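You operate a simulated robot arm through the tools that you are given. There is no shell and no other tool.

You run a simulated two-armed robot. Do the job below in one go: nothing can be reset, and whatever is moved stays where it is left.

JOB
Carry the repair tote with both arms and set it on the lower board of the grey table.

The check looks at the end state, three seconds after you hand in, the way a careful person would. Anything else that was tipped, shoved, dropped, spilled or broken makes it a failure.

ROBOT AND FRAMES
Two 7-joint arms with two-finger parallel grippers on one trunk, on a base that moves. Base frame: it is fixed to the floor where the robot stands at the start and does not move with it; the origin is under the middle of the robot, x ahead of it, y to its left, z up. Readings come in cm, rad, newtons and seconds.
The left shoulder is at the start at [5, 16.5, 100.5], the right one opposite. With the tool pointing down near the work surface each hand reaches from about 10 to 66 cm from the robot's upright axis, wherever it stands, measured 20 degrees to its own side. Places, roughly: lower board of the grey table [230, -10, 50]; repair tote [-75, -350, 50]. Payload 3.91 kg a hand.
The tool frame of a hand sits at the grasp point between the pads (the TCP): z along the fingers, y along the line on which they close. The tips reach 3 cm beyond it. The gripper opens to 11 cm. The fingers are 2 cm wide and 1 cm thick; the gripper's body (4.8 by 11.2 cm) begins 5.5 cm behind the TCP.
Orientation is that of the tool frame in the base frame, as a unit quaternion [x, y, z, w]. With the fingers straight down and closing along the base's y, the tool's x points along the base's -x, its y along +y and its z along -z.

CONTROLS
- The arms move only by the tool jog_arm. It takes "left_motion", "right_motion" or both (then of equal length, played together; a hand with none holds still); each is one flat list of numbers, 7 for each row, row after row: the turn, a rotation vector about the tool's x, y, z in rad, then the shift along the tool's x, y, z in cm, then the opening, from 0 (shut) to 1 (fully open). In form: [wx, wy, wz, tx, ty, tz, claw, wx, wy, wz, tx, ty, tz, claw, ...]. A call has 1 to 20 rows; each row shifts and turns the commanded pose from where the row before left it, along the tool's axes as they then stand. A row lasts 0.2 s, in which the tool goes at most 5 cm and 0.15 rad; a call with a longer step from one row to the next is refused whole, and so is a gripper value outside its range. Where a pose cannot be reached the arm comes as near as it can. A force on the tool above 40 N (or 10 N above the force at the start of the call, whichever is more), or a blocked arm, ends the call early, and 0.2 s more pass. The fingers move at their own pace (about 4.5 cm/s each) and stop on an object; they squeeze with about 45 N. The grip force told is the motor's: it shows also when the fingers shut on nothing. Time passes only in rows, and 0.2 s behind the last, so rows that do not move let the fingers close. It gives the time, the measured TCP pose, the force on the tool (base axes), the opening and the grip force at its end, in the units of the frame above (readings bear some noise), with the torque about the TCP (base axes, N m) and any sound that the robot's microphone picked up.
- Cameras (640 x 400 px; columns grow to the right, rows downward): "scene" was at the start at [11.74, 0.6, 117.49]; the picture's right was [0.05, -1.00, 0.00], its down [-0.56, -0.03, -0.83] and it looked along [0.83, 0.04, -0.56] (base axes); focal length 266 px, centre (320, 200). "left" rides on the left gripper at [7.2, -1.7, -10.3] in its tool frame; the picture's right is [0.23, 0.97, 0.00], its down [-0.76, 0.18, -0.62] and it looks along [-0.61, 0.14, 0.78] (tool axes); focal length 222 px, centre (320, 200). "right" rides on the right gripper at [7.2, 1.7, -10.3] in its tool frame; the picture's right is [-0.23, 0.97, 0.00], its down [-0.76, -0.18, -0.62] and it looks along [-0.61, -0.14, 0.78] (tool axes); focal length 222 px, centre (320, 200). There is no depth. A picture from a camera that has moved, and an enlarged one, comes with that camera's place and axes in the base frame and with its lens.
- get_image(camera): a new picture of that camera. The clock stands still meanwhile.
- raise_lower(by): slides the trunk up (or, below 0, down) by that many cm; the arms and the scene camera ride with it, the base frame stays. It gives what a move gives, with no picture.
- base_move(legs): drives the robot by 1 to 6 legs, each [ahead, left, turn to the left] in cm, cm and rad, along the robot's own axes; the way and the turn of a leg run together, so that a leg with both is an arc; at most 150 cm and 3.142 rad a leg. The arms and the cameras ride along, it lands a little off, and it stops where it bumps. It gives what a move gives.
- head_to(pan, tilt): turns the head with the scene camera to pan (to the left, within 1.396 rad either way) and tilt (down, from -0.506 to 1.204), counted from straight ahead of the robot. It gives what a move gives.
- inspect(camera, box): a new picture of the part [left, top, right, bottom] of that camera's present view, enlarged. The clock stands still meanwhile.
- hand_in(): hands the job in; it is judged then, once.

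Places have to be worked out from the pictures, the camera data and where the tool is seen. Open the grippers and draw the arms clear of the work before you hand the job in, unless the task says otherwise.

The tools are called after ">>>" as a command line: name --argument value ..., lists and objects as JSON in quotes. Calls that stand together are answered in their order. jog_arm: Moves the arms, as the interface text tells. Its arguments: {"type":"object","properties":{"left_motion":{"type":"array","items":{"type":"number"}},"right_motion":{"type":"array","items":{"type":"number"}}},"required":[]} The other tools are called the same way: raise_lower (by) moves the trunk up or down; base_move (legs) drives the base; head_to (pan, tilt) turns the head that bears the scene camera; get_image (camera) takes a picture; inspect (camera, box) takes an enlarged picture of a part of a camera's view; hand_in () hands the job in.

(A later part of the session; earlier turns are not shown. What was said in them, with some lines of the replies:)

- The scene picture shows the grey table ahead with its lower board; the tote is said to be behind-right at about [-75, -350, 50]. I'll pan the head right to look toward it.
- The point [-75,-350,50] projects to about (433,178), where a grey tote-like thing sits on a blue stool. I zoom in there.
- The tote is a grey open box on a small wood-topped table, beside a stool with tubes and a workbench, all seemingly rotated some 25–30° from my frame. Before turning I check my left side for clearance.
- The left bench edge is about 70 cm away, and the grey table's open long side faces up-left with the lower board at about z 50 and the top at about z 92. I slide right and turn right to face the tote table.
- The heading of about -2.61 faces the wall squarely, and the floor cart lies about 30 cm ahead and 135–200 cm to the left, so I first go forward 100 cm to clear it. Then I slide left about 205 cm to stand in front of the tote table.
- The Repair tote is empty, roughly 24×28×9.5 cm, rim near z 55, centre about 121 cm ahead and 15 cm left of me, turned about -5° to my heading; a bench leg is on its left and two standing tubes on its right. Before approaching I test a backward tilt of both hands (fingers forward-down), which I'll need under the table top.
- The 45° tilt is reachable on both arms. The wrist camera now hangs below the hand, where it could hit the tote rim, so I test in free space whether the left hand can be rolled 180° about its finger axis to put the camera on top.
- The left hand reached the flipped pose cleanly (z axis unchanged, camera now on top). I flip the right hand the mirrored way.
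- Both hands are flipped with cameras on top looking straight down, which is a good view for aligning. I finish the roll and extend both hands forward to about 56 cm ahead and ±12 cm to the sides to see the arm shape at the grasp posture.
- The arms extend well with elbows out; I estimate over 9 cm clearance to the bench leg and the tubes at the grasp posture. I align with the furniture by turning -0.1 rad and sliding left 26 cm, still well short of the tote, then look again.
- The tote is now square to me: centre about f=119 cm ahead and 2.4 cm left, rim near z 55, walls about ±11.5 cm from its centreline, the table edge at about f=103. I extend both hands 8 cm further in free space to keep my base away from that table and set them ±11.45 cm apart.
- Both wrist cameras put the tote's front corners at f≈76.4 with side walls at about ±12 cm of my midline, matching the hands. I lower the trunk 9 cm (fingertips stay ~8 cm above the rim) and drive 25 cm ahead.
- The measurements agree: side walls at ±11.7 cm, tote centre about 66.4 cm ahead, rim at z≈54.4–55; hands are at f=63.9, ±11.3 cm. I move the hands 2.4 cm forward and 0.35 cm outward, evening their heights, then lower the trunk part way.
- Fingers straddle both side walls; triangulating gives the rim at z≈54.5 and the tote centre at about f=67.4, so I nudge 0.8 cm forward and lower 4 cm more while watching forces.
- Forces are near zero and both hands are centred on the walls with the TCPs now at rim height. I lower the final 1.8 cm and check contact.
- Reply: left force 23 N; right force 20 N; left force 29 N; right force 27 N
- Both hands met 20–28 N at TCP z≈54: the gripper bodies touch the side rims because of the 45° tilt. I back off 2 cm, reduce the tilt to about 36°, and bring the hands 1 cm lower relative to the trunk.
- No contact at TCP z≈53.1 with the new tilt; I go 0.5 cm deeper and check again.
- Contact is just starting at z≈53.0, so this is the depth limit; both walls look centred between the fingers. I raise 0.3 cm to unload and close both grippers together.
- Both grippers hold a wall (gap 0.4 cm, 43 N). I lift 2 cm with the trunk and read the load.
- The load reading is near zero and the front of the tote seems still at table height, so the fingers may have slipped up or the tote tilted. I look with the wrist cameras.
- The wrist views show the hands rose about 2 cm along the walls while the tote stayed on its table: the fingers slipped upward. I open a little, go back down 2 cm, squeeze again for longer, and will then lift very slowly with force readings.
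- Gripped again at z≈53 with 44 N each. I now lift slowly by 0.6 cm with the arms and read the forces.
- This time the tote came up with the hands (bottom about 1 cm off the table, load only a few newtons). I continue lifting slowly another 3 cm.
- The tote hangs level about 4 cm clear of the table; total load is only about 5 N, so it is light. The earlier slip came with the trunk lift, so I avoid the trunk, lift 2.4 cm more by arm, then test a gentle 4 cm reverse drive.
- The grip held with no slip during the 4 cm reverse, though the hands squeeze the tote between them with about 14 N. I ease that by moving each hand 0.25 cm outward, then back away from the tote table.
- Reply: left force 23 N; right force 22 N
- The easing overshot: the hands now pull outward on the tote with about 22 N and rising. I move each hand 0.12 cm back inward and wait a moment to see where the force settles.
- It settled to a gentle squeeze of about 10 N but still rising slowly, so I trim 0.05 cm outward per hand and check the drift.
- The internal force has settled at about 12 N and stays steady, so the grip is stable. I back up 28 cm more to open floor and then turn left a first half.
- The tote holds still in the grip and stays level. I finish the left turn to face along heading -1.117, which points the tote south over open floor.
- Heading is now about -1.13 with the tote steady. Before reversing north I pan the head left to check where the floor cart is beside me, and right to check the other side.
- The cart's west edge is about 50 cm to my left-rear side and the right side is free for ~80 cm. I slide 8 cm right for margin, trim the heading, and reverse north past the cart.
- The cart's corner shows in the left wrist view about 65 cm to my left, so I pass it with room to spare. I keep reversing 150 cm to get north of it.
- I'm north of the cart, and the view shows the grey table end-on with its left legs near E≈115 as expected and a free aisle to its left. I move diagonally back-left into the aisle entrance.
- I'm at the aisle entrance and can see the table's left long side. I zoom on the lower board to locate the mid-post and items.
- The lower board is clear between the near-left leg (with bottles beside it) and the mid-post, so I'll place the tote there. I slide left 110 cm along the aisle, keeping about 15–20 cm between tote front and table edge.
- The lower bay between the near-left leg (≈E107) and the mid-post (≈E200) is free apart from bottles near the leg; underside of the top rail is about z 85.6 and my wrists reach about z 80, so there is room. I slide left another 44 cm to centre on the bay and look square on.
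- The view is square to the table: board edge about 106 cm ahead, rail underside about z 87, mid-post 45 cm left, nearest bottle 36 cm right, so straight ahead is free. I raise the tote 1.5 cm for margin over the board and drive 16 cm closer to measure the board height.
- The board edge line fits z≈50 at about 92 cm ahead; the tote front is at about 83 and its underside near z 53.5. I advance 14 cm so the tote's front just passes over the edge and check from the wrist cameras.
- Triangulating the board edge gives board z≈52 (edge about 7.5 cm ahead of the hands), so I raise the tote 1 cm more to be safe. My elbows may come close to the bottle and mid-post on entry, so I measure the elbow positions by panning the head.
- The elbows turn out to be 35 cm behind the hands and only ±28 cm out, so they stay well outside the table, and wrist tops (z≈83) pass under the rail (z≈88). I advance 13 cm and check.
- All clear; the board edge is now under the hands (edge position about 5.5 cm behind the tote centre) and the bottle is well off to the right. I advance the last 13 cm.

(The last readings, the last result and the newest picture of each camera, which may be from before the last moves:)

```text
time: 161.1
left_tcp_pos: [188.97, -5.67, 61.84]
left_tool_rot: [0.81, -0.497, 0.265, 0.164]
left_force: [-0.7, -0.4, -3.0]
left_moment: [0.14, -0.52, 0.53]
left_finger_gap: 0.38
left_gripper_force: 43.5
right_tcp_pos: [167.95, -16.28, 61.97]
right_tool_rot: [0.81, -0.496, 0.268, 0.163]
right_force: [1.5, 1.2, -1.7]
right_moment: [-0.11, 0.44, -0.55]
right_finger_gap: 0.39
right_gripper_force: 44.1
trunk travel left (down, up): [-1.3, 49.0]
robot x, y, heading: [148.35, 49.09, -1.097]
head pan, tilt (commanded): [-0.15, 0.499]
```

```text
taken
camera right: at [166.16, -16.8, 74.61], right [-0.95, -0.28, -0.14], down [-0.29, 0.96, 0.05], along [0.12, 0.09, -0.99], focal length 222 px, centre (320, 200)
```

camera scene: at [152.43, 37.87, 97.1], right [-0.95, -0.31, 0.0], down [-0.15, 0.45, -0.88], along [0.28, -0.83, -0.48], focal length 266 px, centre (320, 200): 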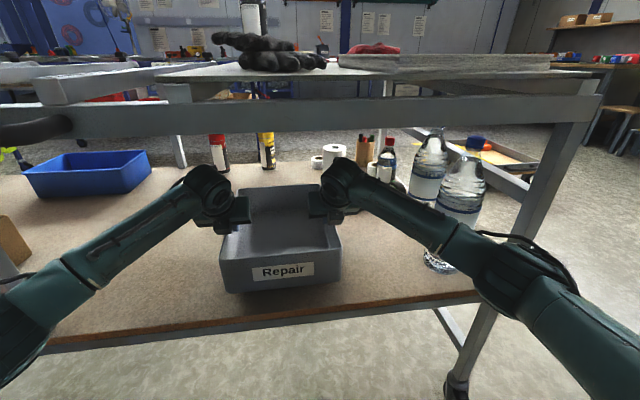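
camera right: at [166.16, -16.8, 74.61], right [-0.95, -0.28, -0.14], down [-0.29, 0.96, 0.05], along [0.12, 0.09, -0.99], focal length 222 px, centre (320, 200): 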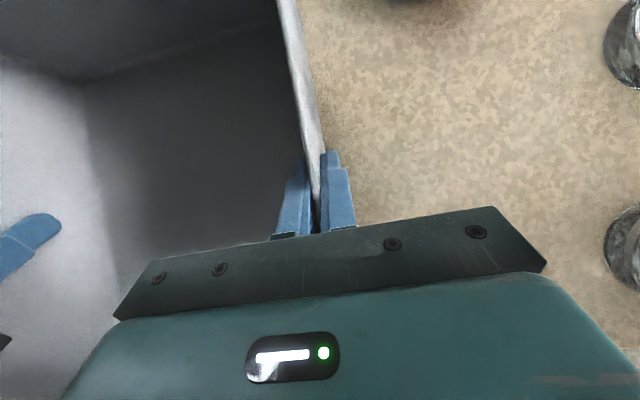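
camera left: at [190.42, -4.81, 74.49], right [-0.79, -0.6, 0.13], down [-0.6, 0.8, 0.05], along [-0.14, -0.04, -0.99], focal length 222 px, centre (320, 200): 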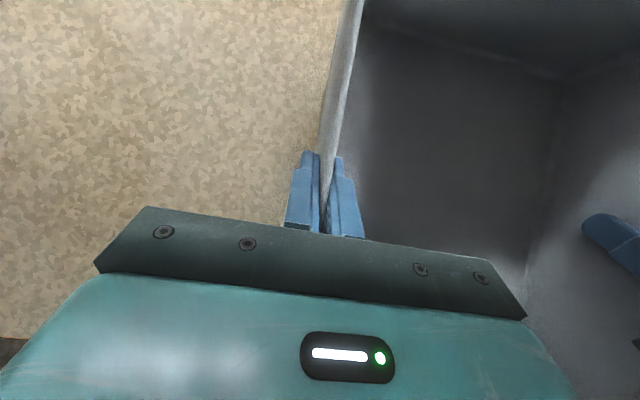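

The tote now sits fully over the board, about 2.5–3 cm inside its edge, with bottles and posts well clear. I lower it slowly by 2.8 cm first.

>>> jog_arm --left_motion '[0, 0, 0, -0.119, 0, 0.161, 0, 0, 0, 0, -0.119, 0, 0.161, 0, 0, 0, 0, -0.119, 0, 0.161, 0, 0, 0, 0, -0.119, 0, 0.161, 0, 0, 0, 0, -0.119, 0, 0.161, 0, 0, 0, 0, -0.119, 0, 0.161, 0, 0, 0, 0, -0.119, 0, 0.161, 0, 0, 0, 0, -0.119, 0, 0.161, 0, 0, 0, 0, -0.119, 0, 0.161, 0, 0, 0, 0, -0.119, 0, 0.161, 0, 0, 0, 0, -0.119, 0, 0.161, 0, 0, 0, 0, -0.119, 0, 0.161, 0, 0, 0, 0, -0.119, 0, 0.161, 0, 0, 0, 0, -0.119, 0, 0.161, 0]' --right_motion '[0, 0, 0, -0.119, 0, 0.161, 0, 0, 0, 0, -0.119, 0, 0.161, 0, 0, 0, 0, -0.119, 0, 0.161, 0, 0, 0, 0, -0.119, 0, 0.161, 0, 0, 0, 0, -0.119, 0, 0.161, 0, 0, 0, 0, -0.119, 0, 0.161, 0, 0, 0, 0, -0.119, 0, 0.161, 0, 0, 0, 0, -0.119, 0, 0.161, 0, 0, 0, 0, -0.119, 0, 0.161, 0, 0, 0, 0, -0.119, 0, 0.161, 0, 0, 0, 0, -0.119, 0, 0.161, 0, 0, 0, 0, -0.119, 0, 0.161, 0, 0, 0, 0, -0.119, 0, 0.161, 0, 0, 0, 0, -0.119, 0, 0.161, 0]'

>>> get_image --camera "scene"

```text
time: 164.1
left_tcp_pos: [188.86, -5.68, 59.12]
left_tool_rot: [0.809, -0.498, 0.265, 0.164]
left_force: [0.4, 2.1, -1.1]
left_moment: [0.49, 0.08, 0.12]
left_finger_gap: 0.38
left_gripper_force: 43.8
right_tcp_pos: [167.91, -16.31, 59.18]
right_tool_rot: [0.809, -0.497, 0.267, 0.164]
right_force: [-1.2, -2.7, -3.6]
right_moment: [-0.63, 0.33, -0.56]
right_finger_gap: 0.36
right_gripper_force: 43.5
trunk travel left (down, up): [-1.3, 49.0]
robot x, y, heading: [148.38, 48.79, -1.1]
head pan, tilt (commanded): [-0.15, 0.499]
```

```text
taken
camera scene: at [152.43, 37.87, 97.1], right [-0.95, -0.31, 0.0], down [-0.15, 0.46, -0.88], along [0.28, -0.83, -0.48], focal length 266 px, centre (320, 200)
```

scene: 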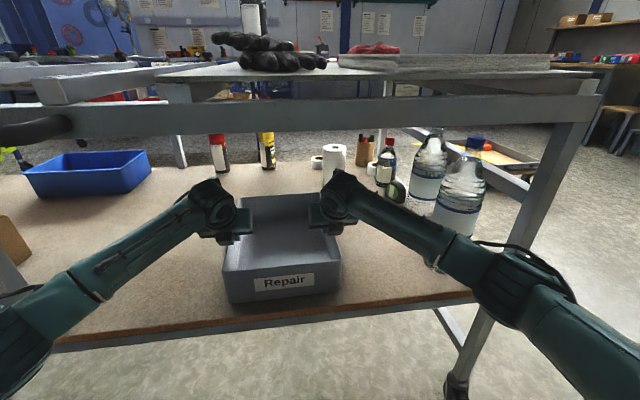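

No contact yet (about 5 N total load still carried). I lower in small steps of 0.4 cm, watching for the load to come off.

>>> jog_arm --left_motion '[0, 0, 0, -0.0594, 0, 0.0804, 0, 0, 0, 0, -0.0594, 0, 0.0804, 0, 0, 0, 0, -0.0594, 0, 0.0804, 0, 0, 0, 0, -0.0594, 0, 0.0804, 0, 0, 0, 0, -0.0594, 0, 0.0804, 0, 0, 0, 0, -0.0594, 0, 0.0804, 0, 0, 0, 0, 0, 0, 0, 0]' --right_motion '[0, 0, 0, -0.0594, 0, 0.0804, 0, 0, 0, 0, -0.0594, 0, 0.0804, 0, 0, 0, 0, -0.0594, 0, 0.0804, 0, 0, 0, 0, -0.0594, 0, 0.0804, 0, 0, 0, 0, -0.0594, 0, 0.0804, 0, 0, 0, 0, -0.0594, 0, 0.0804, 0, 0, 0, 0, 0, 0, 0, 0]'

>>> jog_arm --left_motion '[0, 0, 0, -0.0594, 0, 0.0804, 0, 0, 0, 0, -0.0594, 0, 0.0804, 0, 0, 0, 0, -0.0594, 0, 0.0804, 0, 0, 0, 0, -0.0594, 0, 0.0804, 0, 0, 0, 0, 0, 0, 0, 0]' --right_motion '[0, 0, 0, -0.0594, 0, 0.0804, 0, 0, 0, 0, -0.0594, 0, 0.0804, 0, 0, 0, 0, -0.0594, 0, 0.0804, 0, 0, 0, 0, -0.0594, 0, 0.0804, 0, 0, 0, 0, 0, 0, 0, 0]'

>>> get_image --camera "scene"

```text
time: 165.7
left_tcp_pos: [188.97, -5.69, 58.99]
left_tool_rot: [0.808, -0.498, 0.268, 0.166]
left_force: [3.9, 0.3, 19.1]
left_moment: [1.59, 0.63, -0.12]
left_finger_gap: 0.39
left_gripper_force: 43.8
right_tcp_pos: [167.94, -16.34, 58.94]
right_tool_rot: [0.808, -0.497, 0.27, 0.165]
right_force: [4.2, -12.1, 14.6]
right_moment: [0.71, 1.47, -1.08]
right_finger_gap: 0.38
right_gripper_force: 43.7
trunk travel left (down, up): [-1.3, 49.0]
robot x, y, heading: [148.0, 49.14, -1.1]
head pan, tilt (commanded): [-0.15, 0.499]
```

```text
time: 166.9
left_tcp_pos: [188.91, -5.53, 58.87]
left_tool_rot: [0.808, -0.496, 0.27, 0.166]
left_force: [5.4, -7.9, 30.0]
left_moment: [3.96, 1.32, 0.45]
left_finger_gap: 0.39
left_gripper_force: 43.2
right_tcp_pos: [167.88, -16.31, 59.03]
right_tool_rot: [0.807, -0.496, 0.272, 0.166]
right_force: [-7.9, 4.8, 31.3]
right_moment: [0.49, 1.41, -0.89]
right_finger_gap: 0.39
right_gripper_force: 44.0
trunk travel left (down, up): [-1.3, 49.0]
robot x, y, heading: [147.96, 48.79, -1.097]
head pan, tilt (commanded): [-0.15, 0.499]
```

```text
taken
camera scene: at [152.23, 38.25, 97.2], right [-0.95, -0.31, 0.0], down [-0.15, 0.45, -0.88], along [0.28, -0.84, -0.47], focal length 266 px, centre (320, 200)
```

scene: 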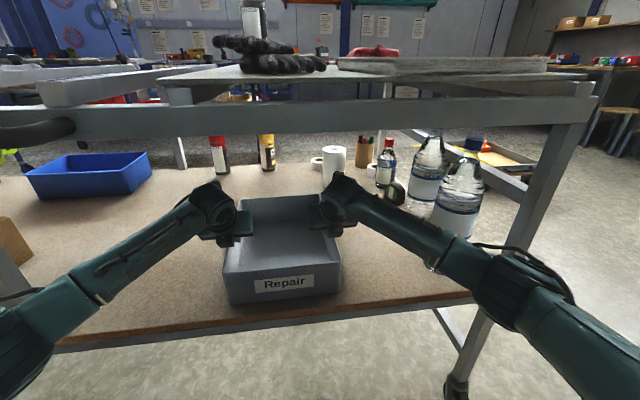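

The tote has touched down on the board at TCP z≈59 and I'm now pressing about 30 N per hand. I raise the commanded hands 0.75 cm to take the pressure off before releasing.

>>> jog_arm --left_motion '[0, 0, 0, 0.119, 0, -0.161, 0, 0, 0, 0, 0.119, 0, -0.161, 0, 0, 0, 0, 0.119, 0, -0.161, 0, 0, 0, 0, 0.089, 0, -0.121, 0, 0, 0, 0, 0, 0, 0, 0]' --right_motion '[0, 0, 0, 0.119, 0, -0.161, 0, 0, 0, 0, 0.119, 0, -0.161, 0, 0, 0, 0, 0.119, 0, -0.161, 0, 0, 0, 0, 0.089, 0, -0.121, 0, 0, 0, 0, 0, 0, 0, 0]'

>>> get_image --camera "left"

>>> get_image --camera "right"

>>> get_image --camera "scene"

```text
time: 168.1
left_tcp_pos: [188.95, -5.54, 58.97]
left_tool_rot: [0.809, -0.499, 0.265, 0.164]
left_force: [-0.3, 4.0, 7.0]
left_moment: [-1.35, -0.92, 0.26]
left_finger_gap: 0.4
left_gripper_force: 43.6
right_tcp_pos: [168.01, -16.16, 59.07]
right_tool_rot: [0.809, -0.496, 0.269, 0.164]
right_force: [4.2, -6.4, 5.7]
right_moment: [-1.69, -0.13, -0.78]
right_finger_gap: 0.37
right_gripper_force: 43.7
trunk travel left (down, up): [-1.3, 49.0]
robot x, y, heading: [148.42, 48.77, -1.103]
head pan, tilt (commanded): [-0.15, 0.499]
```

```text
taken
camera left: at [190.37, -4.72, 71.5], right [-0.79, -0.6, 0.13], down [-0.6, 0.8, 0.05], along [-0.14, -0.04, -0.99], focal length 222 px, centre (320, 200)
```

left: 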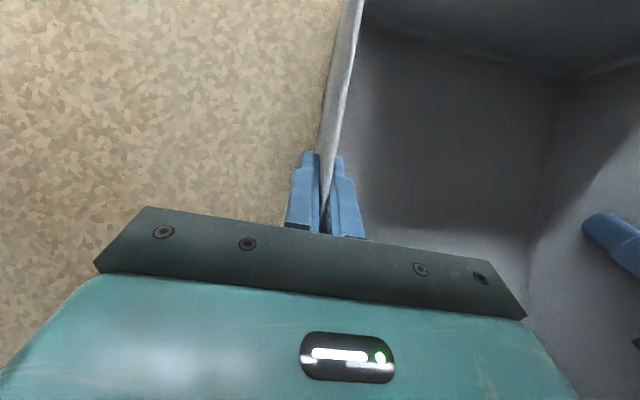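

```text
taken
camera right: at [166.1, -16.68, 71.62], right [-0.95, -0.28, -0.14], down [-0.29, 0.96, 0.05], along [0.12, 0.08, -0.99], focal length 222 px, centre (320, 200)
```

right: 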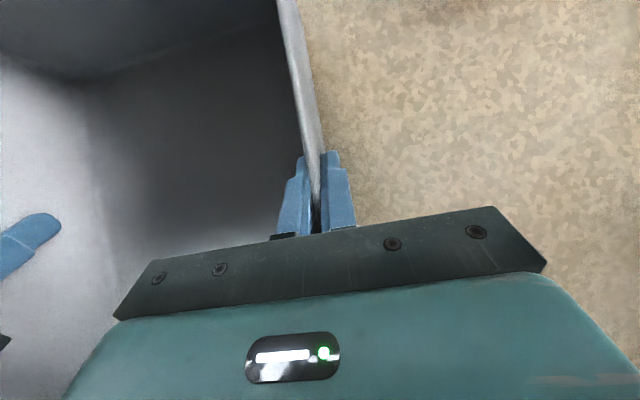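

```text
taken
camera scene: at [152.38, 38.02, 97.11], right [-0.95, -0.31, 0.0], down [-0.15, 0.45, -0.88], along [0.28, -0.83, -0.48], focal length 266 px, centre (320, 200)
```

scene: 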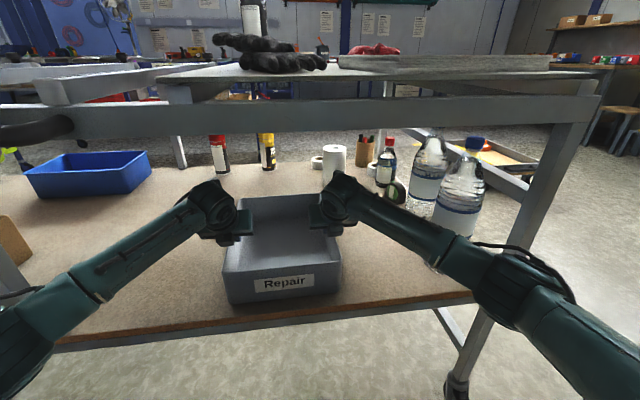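

The tote rests on the board with only light residual force (6–7 N), its near edge visibly inside the board edge. I open both grippers gradually and then look.

>>> jog_arm --left_motion '[0, 0, 0, 0, 0, 0, 0.08, 0, 0, 0, 0, 0, 0, 0.16, 0, 0, 0, 0, 0, 0, 0.24, 0, 0, 0, 0, 0, 0, 0.32, 0, 0, 0, 0, 0, 0, 0.4, 0, 0, 0, 0, 0, 0, 0.4]' --right_motion '[0, 0, 0, 0, 0, 0, 0.08, 0, 0, 0, 0, 0, 0, 0.16, 0, 0, 0, 0, 0, 0, 0.24, 0, 0, 0, 0, 0, 0, 0.32, 0, 0, 0, 0, 0, 0, 0.4, 0, 0, 0, 0, 0, 0, 0.4]'

>>> get_image --camera "left"

>>> get_image --camera "right"

```text
time: 169.5
left_tcp_pos: [189.02, -5.62, 58.91]
left_tool_rot: [0.809, -0.499, 0.266, 0.163]
left_force: [-0.5, 0.1, 3.0]
left_moment: [0.1, 0.1, 0.02]
left_finger_gap: 4.41
left_gripper_force: 0.0
right_tcp_pos: [167.97, -16.29, 58.94]
right_tool_rot: [0.809, -0.497, 0.267, 0.163]
right_force: [-0.1, 0.5, 0.2]
right_moment: [0.01, -0.02, -0.01]
right_finger_gap: 4.41
right_gripper_force: 0.1
trunk travel left (down, up): [-1.3, 49.0]
robot x, y, heading: [148.23, 49.23, -1.099]
head pan, tilt (commanded): [-0.15, 0.499]
```

```text
taken
camera left: at [190.4, -4.8, 71.46], right [-0.79, -0.6, 0.13], down [-0.6, 0.8, 0.05], along [-0.14, -0.04, -0.99], focal length 222 px, centre (320, 200)
```

left: 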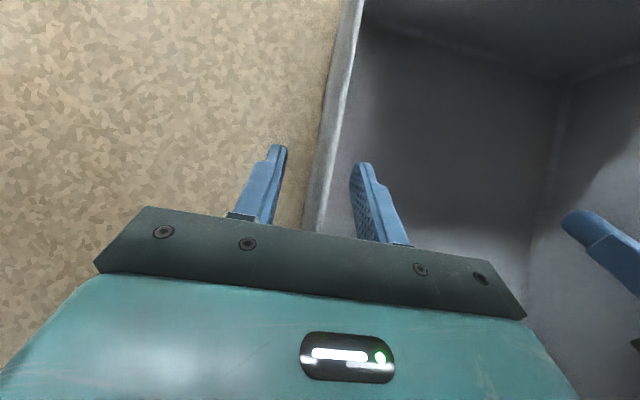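

```text
taken
camera right: at [166.08, -16.74, 71.53], right [-0.95, -0.28, -0.14], down [-0.29, 0.96, 0.05], along [0.12, 0.08, -0.99], focal length 222 px, centre (320, 200)
```

right: 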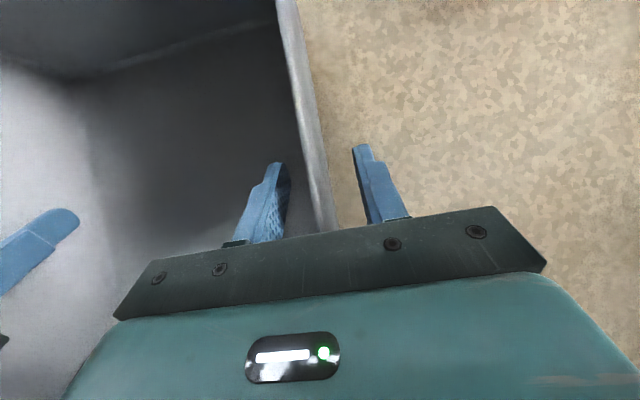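

Both fingers are off the walls and the tote stands on the board. I raise the hands 2 cm, draw them 8 cm straight back inside the tote's length (wrists come out from under the rail), then raise further.

>>> jog_arm --left_motion '[0, 0, 0, 0.2376, 0, -0.3216, 0.4, 0, 0, 0, 0.2376, 0, -0.3216, 0.4, 0, 0, 0, 0.2376, 0, -0.3216, 0.4, 0, 0, 0, 0.2376, 0, -0.3216, 0.4, 0, 0, 0, 0.2376, 0, -0.3216, 0.4, 0, 0, 0, -0.804, 0, -0.594, 0.4, 0, 0, 0, -0.804, 0, -0.594, 0.4, 0, 0, 0, -0.804, 0, -0.594, 0.4, 0, 0, 0, -0.804, 0, -0.594, 0.4, 0, 0, 0, -0.804, 0, -0.594, 0.4, 0, 0, 0, -0.804, 0, -0.594, 0.4, 0, 0, 0, -0.804, 0, -0.594, 0.4, 0, 0, 0, -0.804, 0, -0.594, 0.4]' --right_motion '[0, 0, 0, 0.2376, 0, -0.3216, 0.4, 0, 0, 0, 0.2376, 0, -0.3216, 0.4, 0, 0, 0, 0.2376, 0, -0.3216, 0.4, 0, 0, 0, 0.2376, 0, -0.3216, 0.4, 0, 0, 0, 0.2376, 0, -0.3216, 0.4, 0, 0, 0, -0.804, 0, -0.594, 0.4, 0, 0, 0, -0.804, 0, -0.594, 0.4, 0, 0, 0, -0.804, 0, -0.594, 0.4, 0, 0, 0, -0.804, 0, -0.594, 0.4, 0, 0, 0, -0.804, 0, -0.594, 0.4, 0, 0, 0, -0.804, 0, -0.594, 0.4, 0, 0, 0, -0.804, 0, -0.594, 0.4, 0, 0, 0, -0.804, 0, -0.594, 0.4]'

>>> get_image --camera "left"

>>> get_image --camera "right"

>>> get_image --camera "scene"

```text
time: 172.3
left_tcp_pos: [185.53, 1.37, 60.92]
left_tool_rot: [0.81, -0.498, 0.266, 0.162]
left_force: [0.1, 1.0, 0.0]
left_moment: [-0.01, -0.01, -0.01]
left_finger_gap: 4.37
left_gripper_force: 0.0
right_tcp_pos: [164.37, -9.26, 60.95]
right_tool_rot: [0.809, -0.497, 0.268, 0.164]
right_force: [0.2, -0.3, 0.2]
right_moment: [0.02, 0.0, -0.03]
right_finger_gap: 4.4
right_gripper_force: 0.0
trunk travel left (down, up): [-1.3, 49.0]
robot x, y, heading: [148.2, 49.11, -1.106]
head pan, tilt (commanded): [-0.15, 0.499]
```

```text
taken
camera left: at [186.86, 2.33, 73.54], right [-0.79, -0.6, 0.13], down [-0.6, 0.8, 0.05], along [-0.14, -0.04, -0.99], focal length 222 px, centre (320, 200)
```

left: 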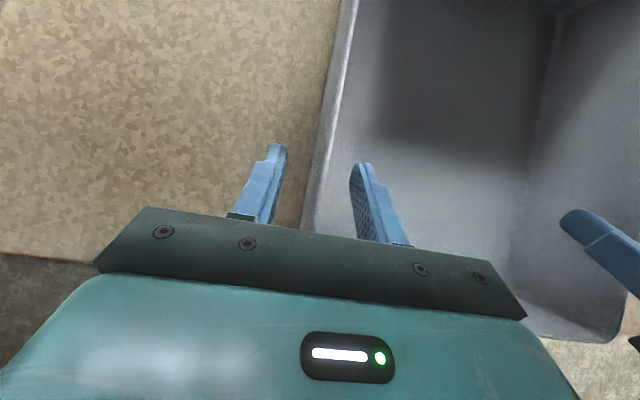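

```text
taken
camera right: at [162.55, -9.66, 73.51], right [-0.95, -0.28, -0.14], down [-0.29, 0.96, 0.05], along [0.12, 0.09, -0.99], focal length 222 px, centre (320, 200)
```

right: 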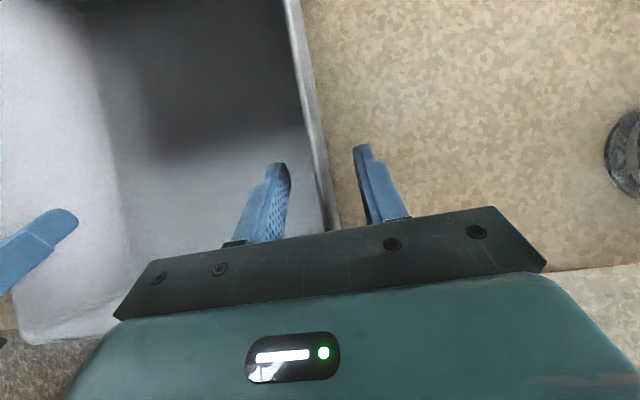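

```text
taken
camera scene: at [152.42, 37.9, 97.11], right [-0.95, -0.31, 0.0], down [-0.15, 0.45, -0.88], along [0.28, -0.83, -0.48], focal length 266 px, centre (320, 200)
```

scene: 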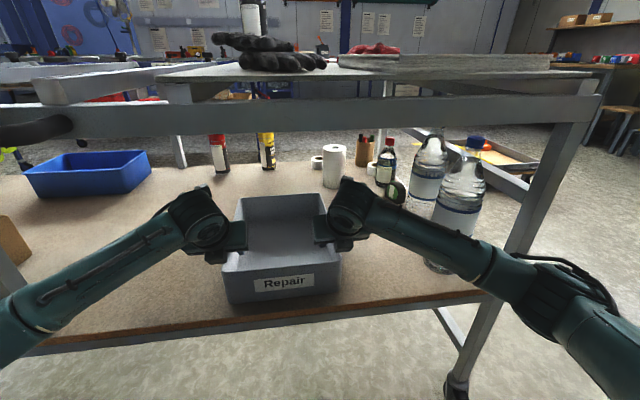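

The hands are free with near-zero forces and the tote hasn't moved. I now lift the fingers out of the tote, moving up 5.5 cm and back 2.75 cm.

>>> jog_arm --left_motion '[0, 0, 0, 0.096, 0, -0.5505, 0.4, 0, 0, 0, 0.096, 0, -0.5505, 0.4, 0, 0, 0, 0.096, 0, -0.5505, 0.4, 0, 0, 0, 0.096, 0, -0.5505, 0.4, 0, 0, 0, 0.096, 0, -0.5505, 0.4, 0, 0, 0, 0.096, 0, -0.5505, 0.4, 0, 0, 0, 0.096, 0, -0.5505, 0.4, 0, 0, 0, 0.096, 0, -0.5505, 0.4, 0, 0, 0, 0.096, 0, -0.5505, 0.4, 0, 0, 0, 0.096, 0, -0.5505, 0.4, 0, 0, 0, 0.096, 0, -0.5505, 0.4]' --right_motion '[0, 0, 0, 0.096, 0, -0.5505, 0.4, 0, 0, 0, 0.096, 0, -0.5505, 0.4, 0, 0, 0, 0.096, 0, -0.5505, 0.4, 0, 0, 0, 0.096, 0, -0.5505, 0.4, 0, 0, 0, 0.096, 0, -0.5505, 0.4, 0, 0, 0, 0.096, 0, -0.5505, 0.4, 0, 0, 0, 0.096, 0, -0.5505, 0.4, 0, 0, 0, 0.096, 0, -0.5505, 0.4, 0, 0, 0, 0.096, 0, -0.5505, 0.4, 0, 0, 0, 0.096, 0, -0.5505, 0.4, 0, 0, 0, 0.096, 0, -0.5505, 0.4]'

>>> get_image --camera "left"

>>> get_image --camera "right"

>>> get_image --camera "scene"

```text
time: 174.7
left_tcp_pos: [184.17, 3.92, 66.31]
left_tool_rot: [0.81, -0.498, 0.265, 0.163]
left_force: [0.4, 0.1, -0.9]
left_moment: [0.0, 0.01, 0.02]
left_finger_gap: 4.4
left_gripper_force: 0.0
right_tcp_pos: [162.96, -6.76, 66.56]
right_tool_rot: [0.81, -0.496, 0.267, 0.163]
right_force: [-0.7, 0.0, -0.7]
right_moment: [-0.01, -0.01, 0.01]
right_finger_gap: 4.42
right_gripper_force: 0.0
trunk travel left (down, up): [-1.3, 49.0]
robot x, y, heading: [148.71, 48.85, -1.102]
head pan, tilt (commanded): [-0.15, 0.499]
```

```text
taken
camera left: at [185.59, 4.77, 79.0], right [-0.79, -0.6, 0.13], down [-0.6, 0.8, 0.05], along [-0.14, -0.04, -0.99], focal length 222 px, centre (320, 200)
```

left: 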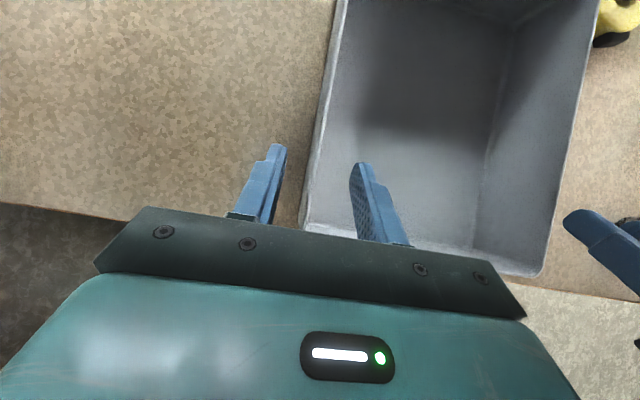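

```text
taken
camera right: at [161.27, -7.24, 79.17], right [-0.95, -0.28, -0.14], down [-0.29, 0.96, 0.05], along [0.12, 0.08, -0.99], focal length 222 px, centre (320, 200)
```

right: 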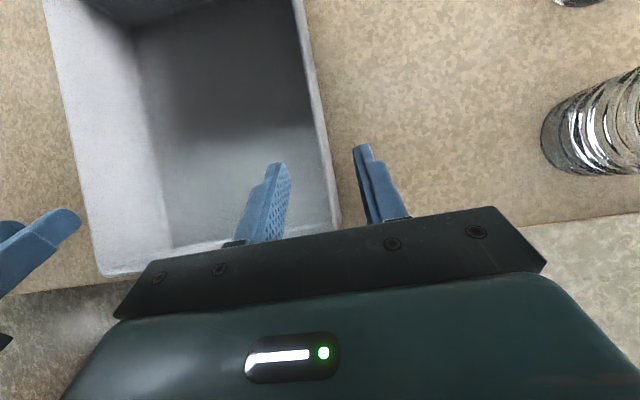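

```text
taken
camera scene: at [152.42, 37.9, 97.11], right [-0.95, -0.31, 0.0], down [-0.15, 0.45, -0.88], along [0.28, -0.83, -0.48], focal length 266 px, centre (320, 200)
```

scene: 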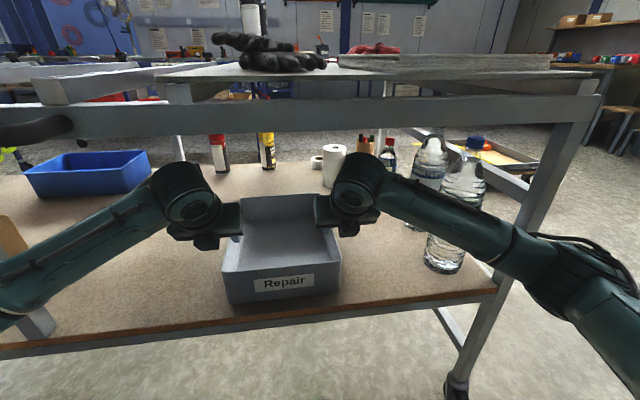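

The tote stands squarely on the board, fully inside the edge, and the hands are above it. I raise 1.5 cm more so the fingertips clear the front wall, then back the base out 30 cm.

>>> jog_arm --left_motion '[0, 0, 0, 0.297, 0, -0.402, 0.4, 0, 0, 0, 0.297, 0, -0.402, 0.4, 0, 0, 0, 0.297, 0, -0.402, 0.4]' --right_motion '[0, 0, 0, 0.297, 0, -0.402, 0.4, 0, 0, 0, 0.297, 0, -0.402, 0.4, 0, 0, 0, 0.297, 0, -0.402, 0.4]'

>>> base_move --legs '[[-8, 0, 0]]'

>>> get_image --camera "left"

>>> get_image --camera "right"

>>> get_image --camera "scene"

```text
time: 175.5
left_tcp_pos: [184.34, 3.89, 67.83]
left_tool_rot: [0.809, -0.498, 0.266, 0.163]
left_force: [-0.5, -0.9, -0.1]
left_moment: [-0.02, 0.01, 0.0]
left_finger_gap: 4.41
left_gripper_force: 0.1
right_tcp_pos: [163.01, -6.92, 68.14]
right_tool_rot: [0.81, -0.496, 0.268, 0.163]
right_force: [0.4, 0.2, -0.2]
right_moment: [0.01, -0.04, 0.02]
right_finger_gap: 4.39
right_gripper_force: 0.0
trunk travel left (down, up): [-1.3, 49.0]
robot x, y, heading: [147.92, 49.37, -1.105]
head pan, tilt (commanded): [-0.15, 0.499]
```

```text
time: 176.5
left_tcp_pos: [180.73, 10.86, 67.94]
left_tool_rot: [0.809, -0.498, 0.265, 0.164]
left_force: [-0.7, -0.3, -0.2]
left_moment: [0.03, 0.01, -0.01]
left_finger_gap: 4.37
left_gripper_force: 0.0
right_tcp_pos: [159.45, 0.26, 68.04]
right_tool_rot: [0.81, -0.496, 0.268, 0.163]
right_force: [-0.7, 0.0, 0.4]
right_moment: [0.0, 0.0, 0.02]
right_finger_gap: 4.4
right_gripper_force: 0.1
trunk travel left (down, up): [-1.3, 49.0]
robot x, y, heading: [144.69, 56.27, -1.099]
head pan, tilt (commanded): [-0.15, 0.499]
```

```text
taken
camera left: at [182.12, 11.77, 80.49], right [-0.79, -0.6, 0.13], down [-0.6, 0.8, 0.05], along [-0.14, -0.04, -0.99], focal length 222 px, centre (320, 200)
```

left: 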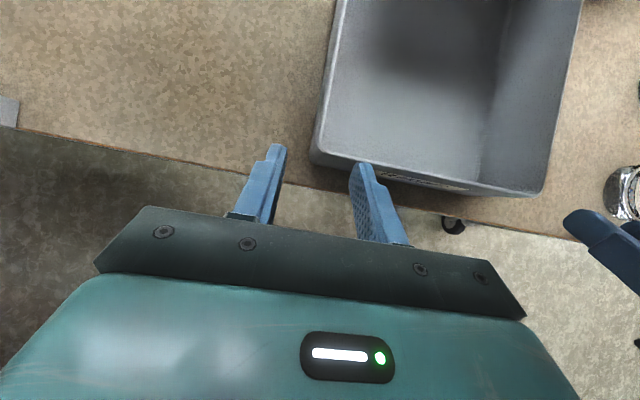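

```text
taken
camera right: at [157.77, -0.25, 80.64], right [-0.95, -0.28, -0.14], down [-0.29, 0.96, 0.05], along [0.12, 0.08, -0.99], focal length 222 px, centre (320, 200)
```

right: 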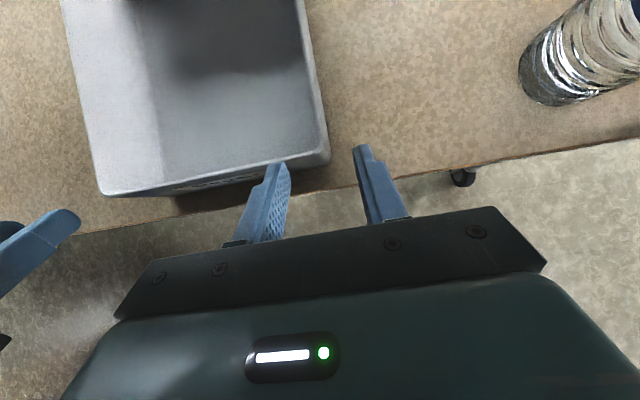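

```text
taken
camera scene: at [148.85, 44.92, 97.11], right [-0.95, -0.31, 0.0], down [-0.15, 0.45, -0.88], along [0.28, -0.83, -0.48], focal length 266 px, centre (320, 200)
```

scene: 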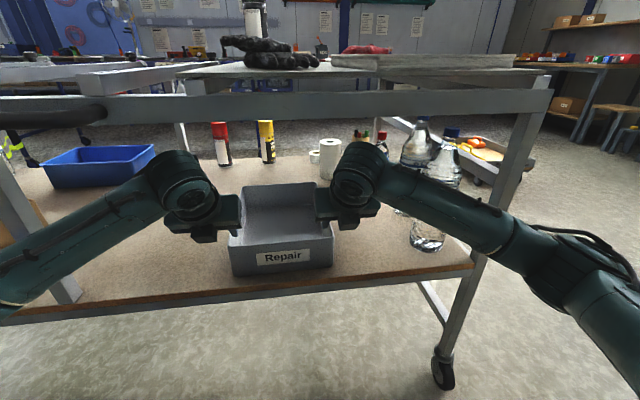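

The hands are clear in front of the tote, which sits on the board just inside the edge. I back out 30 cm and look closely.

>>> base_move --legs '[[-30, 0, 0]]'

>>> head_to --pan -0.05 --tilt 0.4

>>> get_image --camera "scene"

>>> inspect --camera "scene" --box '[220, 130, 420, 255]'

```text
time: 178.5
left_tcp_pos: [167.65, 37.36, 67.97]
left_tool_rot: [0.811, -0.495, 0.266, 0.162]
left_force: [-0.3, 0.1, 0.9]
left_moment: [0.02, -0.01, -0.01]
left_finger_gap: 4.4
left_gripper_force: 0.0
right_tcp_pos: [146.68, 26.51, 68.09]
right_tool_rot: [0.812, -0.493, 0.268, 0.161]
right_force: [0.1, -0.4, 0.0]
right_moment: [-0.01, 0.01, -0.01]
right_finger_gap: 4.4
right_gripper_force: 0.1
trunk travel left (down, up): [-1.3, 49.0]
robot x, y, heading: [131.33, 82.13, -1.096]
head pan, tilt (commanded): [-0.15, 0.499]
```

```text
time: 179.2
left_tcp_pos: [167.72, 37.46, 67.94]
left_tool_rot: [0.811, -0.495, 0.265, 0.163]
left_force: [0.2, 1.0, -0.5]
left_moment: [0.02, 0.01, 0.03]
left_finger_gap: 4.41
left_gripper_force: 0.1
right_tcp_pos: [146.65, 26.49, 68.16]
right_tool_rot: [0.811, -0.493, 0.268, 0.162]
right_force: [0.2, -0.1, 0.1]
right_moment: [0.02, 0.0, 0.0]
right_finger_gap: 4.39
right_gripper_force: 0.0
trunk travel left (down, up): [-1.3, 49.0]
robot x, y, heading: [131.07, 82.15, -1.089]
head pan, tilt (commanded): [-0.051, 0.4]
```

```text
taken
camera scene: at [136.44, 71.35, 98.02], right [-0.91, -0.41, 0.0], down [-0.16, 0.35, -0.92], along [0.38, -0.84, -0.39], focal length 266 px, centre (320, 200)
```

scene: 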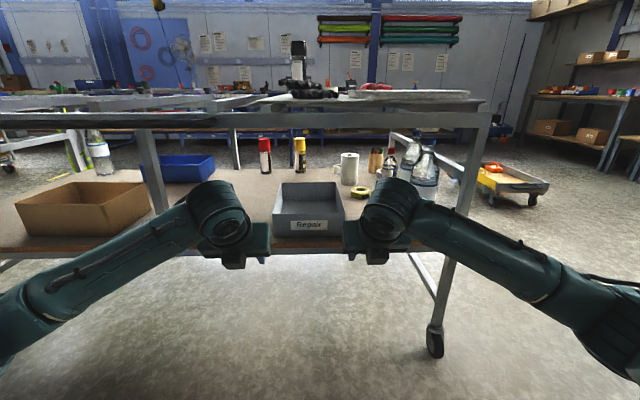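

```text
3.20 times, centred on (320, 192) of scene
camera zoom: at [136.44, 71.35, 98.02], right [-0.91, -0.41, 0.0], down [-0.16, 0.35, -0.92], along [0.38, -0.84, -0.39], focal length 851 px, centre (320, 224)
```

zoom: 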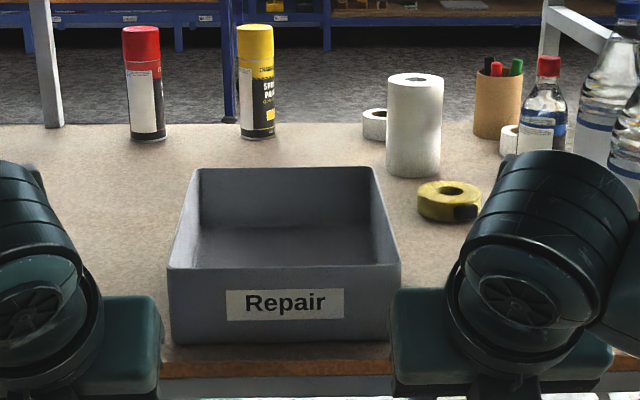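

The tote stands level on the lower board about 2–3 cm inside its edge, and the cans, rolls, bottles and box around it are all undisturbed. I open both grippers fully in free space, 30 cm in front of the table.

>>> jog_arm --left_motion '[0, 0, 0, 0, 0, 0, 0.7, 0, 0, 0, 0, 0, 0, 1, 0, 0, 0, 0, 0, 0, 1, 0, 0, 0, 0, 0, 0, 1, 0, 0, 0, 0, 0, 0, 1]' --right_motion '[0, 0, 0, 0, 0, 0, 0.7, 0, 0, 0, 0, 0, 0, 1, 0, 0, 0, 0, 0, 0, 1, 0, 0, 0, 0, 0, 0, 1, 0, 0, 0, 0, 0, 0, 1]'

>>> base_move --legs '[[-8, 0, 0]]'

>>> get_image --camera "scene"

```text
time: 180.4
left_tcp_pos: [167.66, 37.52, 67.95]
left_tool_rot: [0.812, -0.494, 0.267, 0.162]
left_force: [0.0, -0.3, -0.5]
left_moment: [-0.01, 0.0, -0.03]
left_finger_gap: 11.0
left_gripper_force: 0.1
right_tcp_pos: [146.72, 26.52, 68.0]
right_tool_rot: [0.812, -0.493, 0.268, 0.162]
right_force: [0.9, -0.5, -0.2]
right_moment: [0.05, 0.04, -0.02]
right_finger_gap: 11.0
right_gripper_force: 0.1
trunk travel left (down, up): [-1.3, 49.0]
robot x, y, heading: [131.2, 82.62, -1.085]
head pan, tilt (commanded): [-0.051, 0.4]
```

```text
time: 181.5
left_tcp_pos: [163.95, 44.56, 67.91]
left_tool_rot: [0.811, -0.495, 0.266, 0.163]
left_force: [0.1, -0.2, 0.2]
left_moment: [0.0, -0.01, -0.02]
left_finger_gap: 10.99
left_gripper_force: 0.1
right_tcp_pos: [142.9, 33.72, 68.08]
right_tool_rot: [0.811, -0.493, 0.268, 0.162]
right_force: [-0.3, 1.0, 0.0]
right_moment: [0.01, -0.01, 0.0]
right_finger_gap: 10.98
right_gripper_force: 0.1
trunk travel left (down, up): [-1.3, 49.0]
robot x, y, heading: [127.52, 89.48, -1.089]
head pan, tilt (commanded): [-0.051, 0.4]
```

```text
taken
camera scene: at [132.74, 78.52, 98.02], right [-0.91, -0.42, 0.0], down [-0.16, 0.35, -0.92], along [0.38, -0.84, -0.39], focal length 266 px, centre (320, 200)
```

scene: 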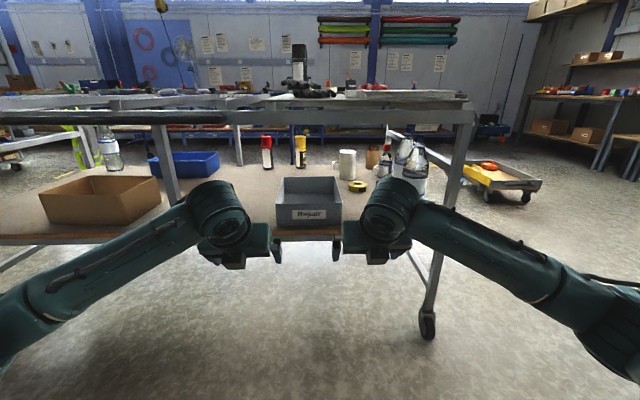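

The grippers are fully open, the arms are well clear of the table, and the tote stands on the lower board with everything else upright and in place. I hand the job in.

>>> hand_in

```text
The job is handed in.
```

The repair tote is on the lower board of the grey table. It is level, with its near edge about 2–3 cm inside the board's edge, in the open bay between the near-left leg and the mid-post.

- **Carry:** Both arms held it by its side walls the whole way. On my first lift the fingers slipped up the walls and the tote stayed on its own table. I regripped and lifted it slowly with the arms, and it did not slip again.
- **Set-down:** When it touched the board I briefly pressed down with about 30 N per hand before easing off. I then opened the grippers and backed out.
- **Surroundings:** In the last picture, the bottles, cans, rolls and boxes on the board looked upright and in place. I felt no contact with anything along the way. I did not go back to check the area around the table I took the tote from.

The grippers are fully open and the hands are about 38 cm clear of the table. The job is handed in; I have not seen the verdict.
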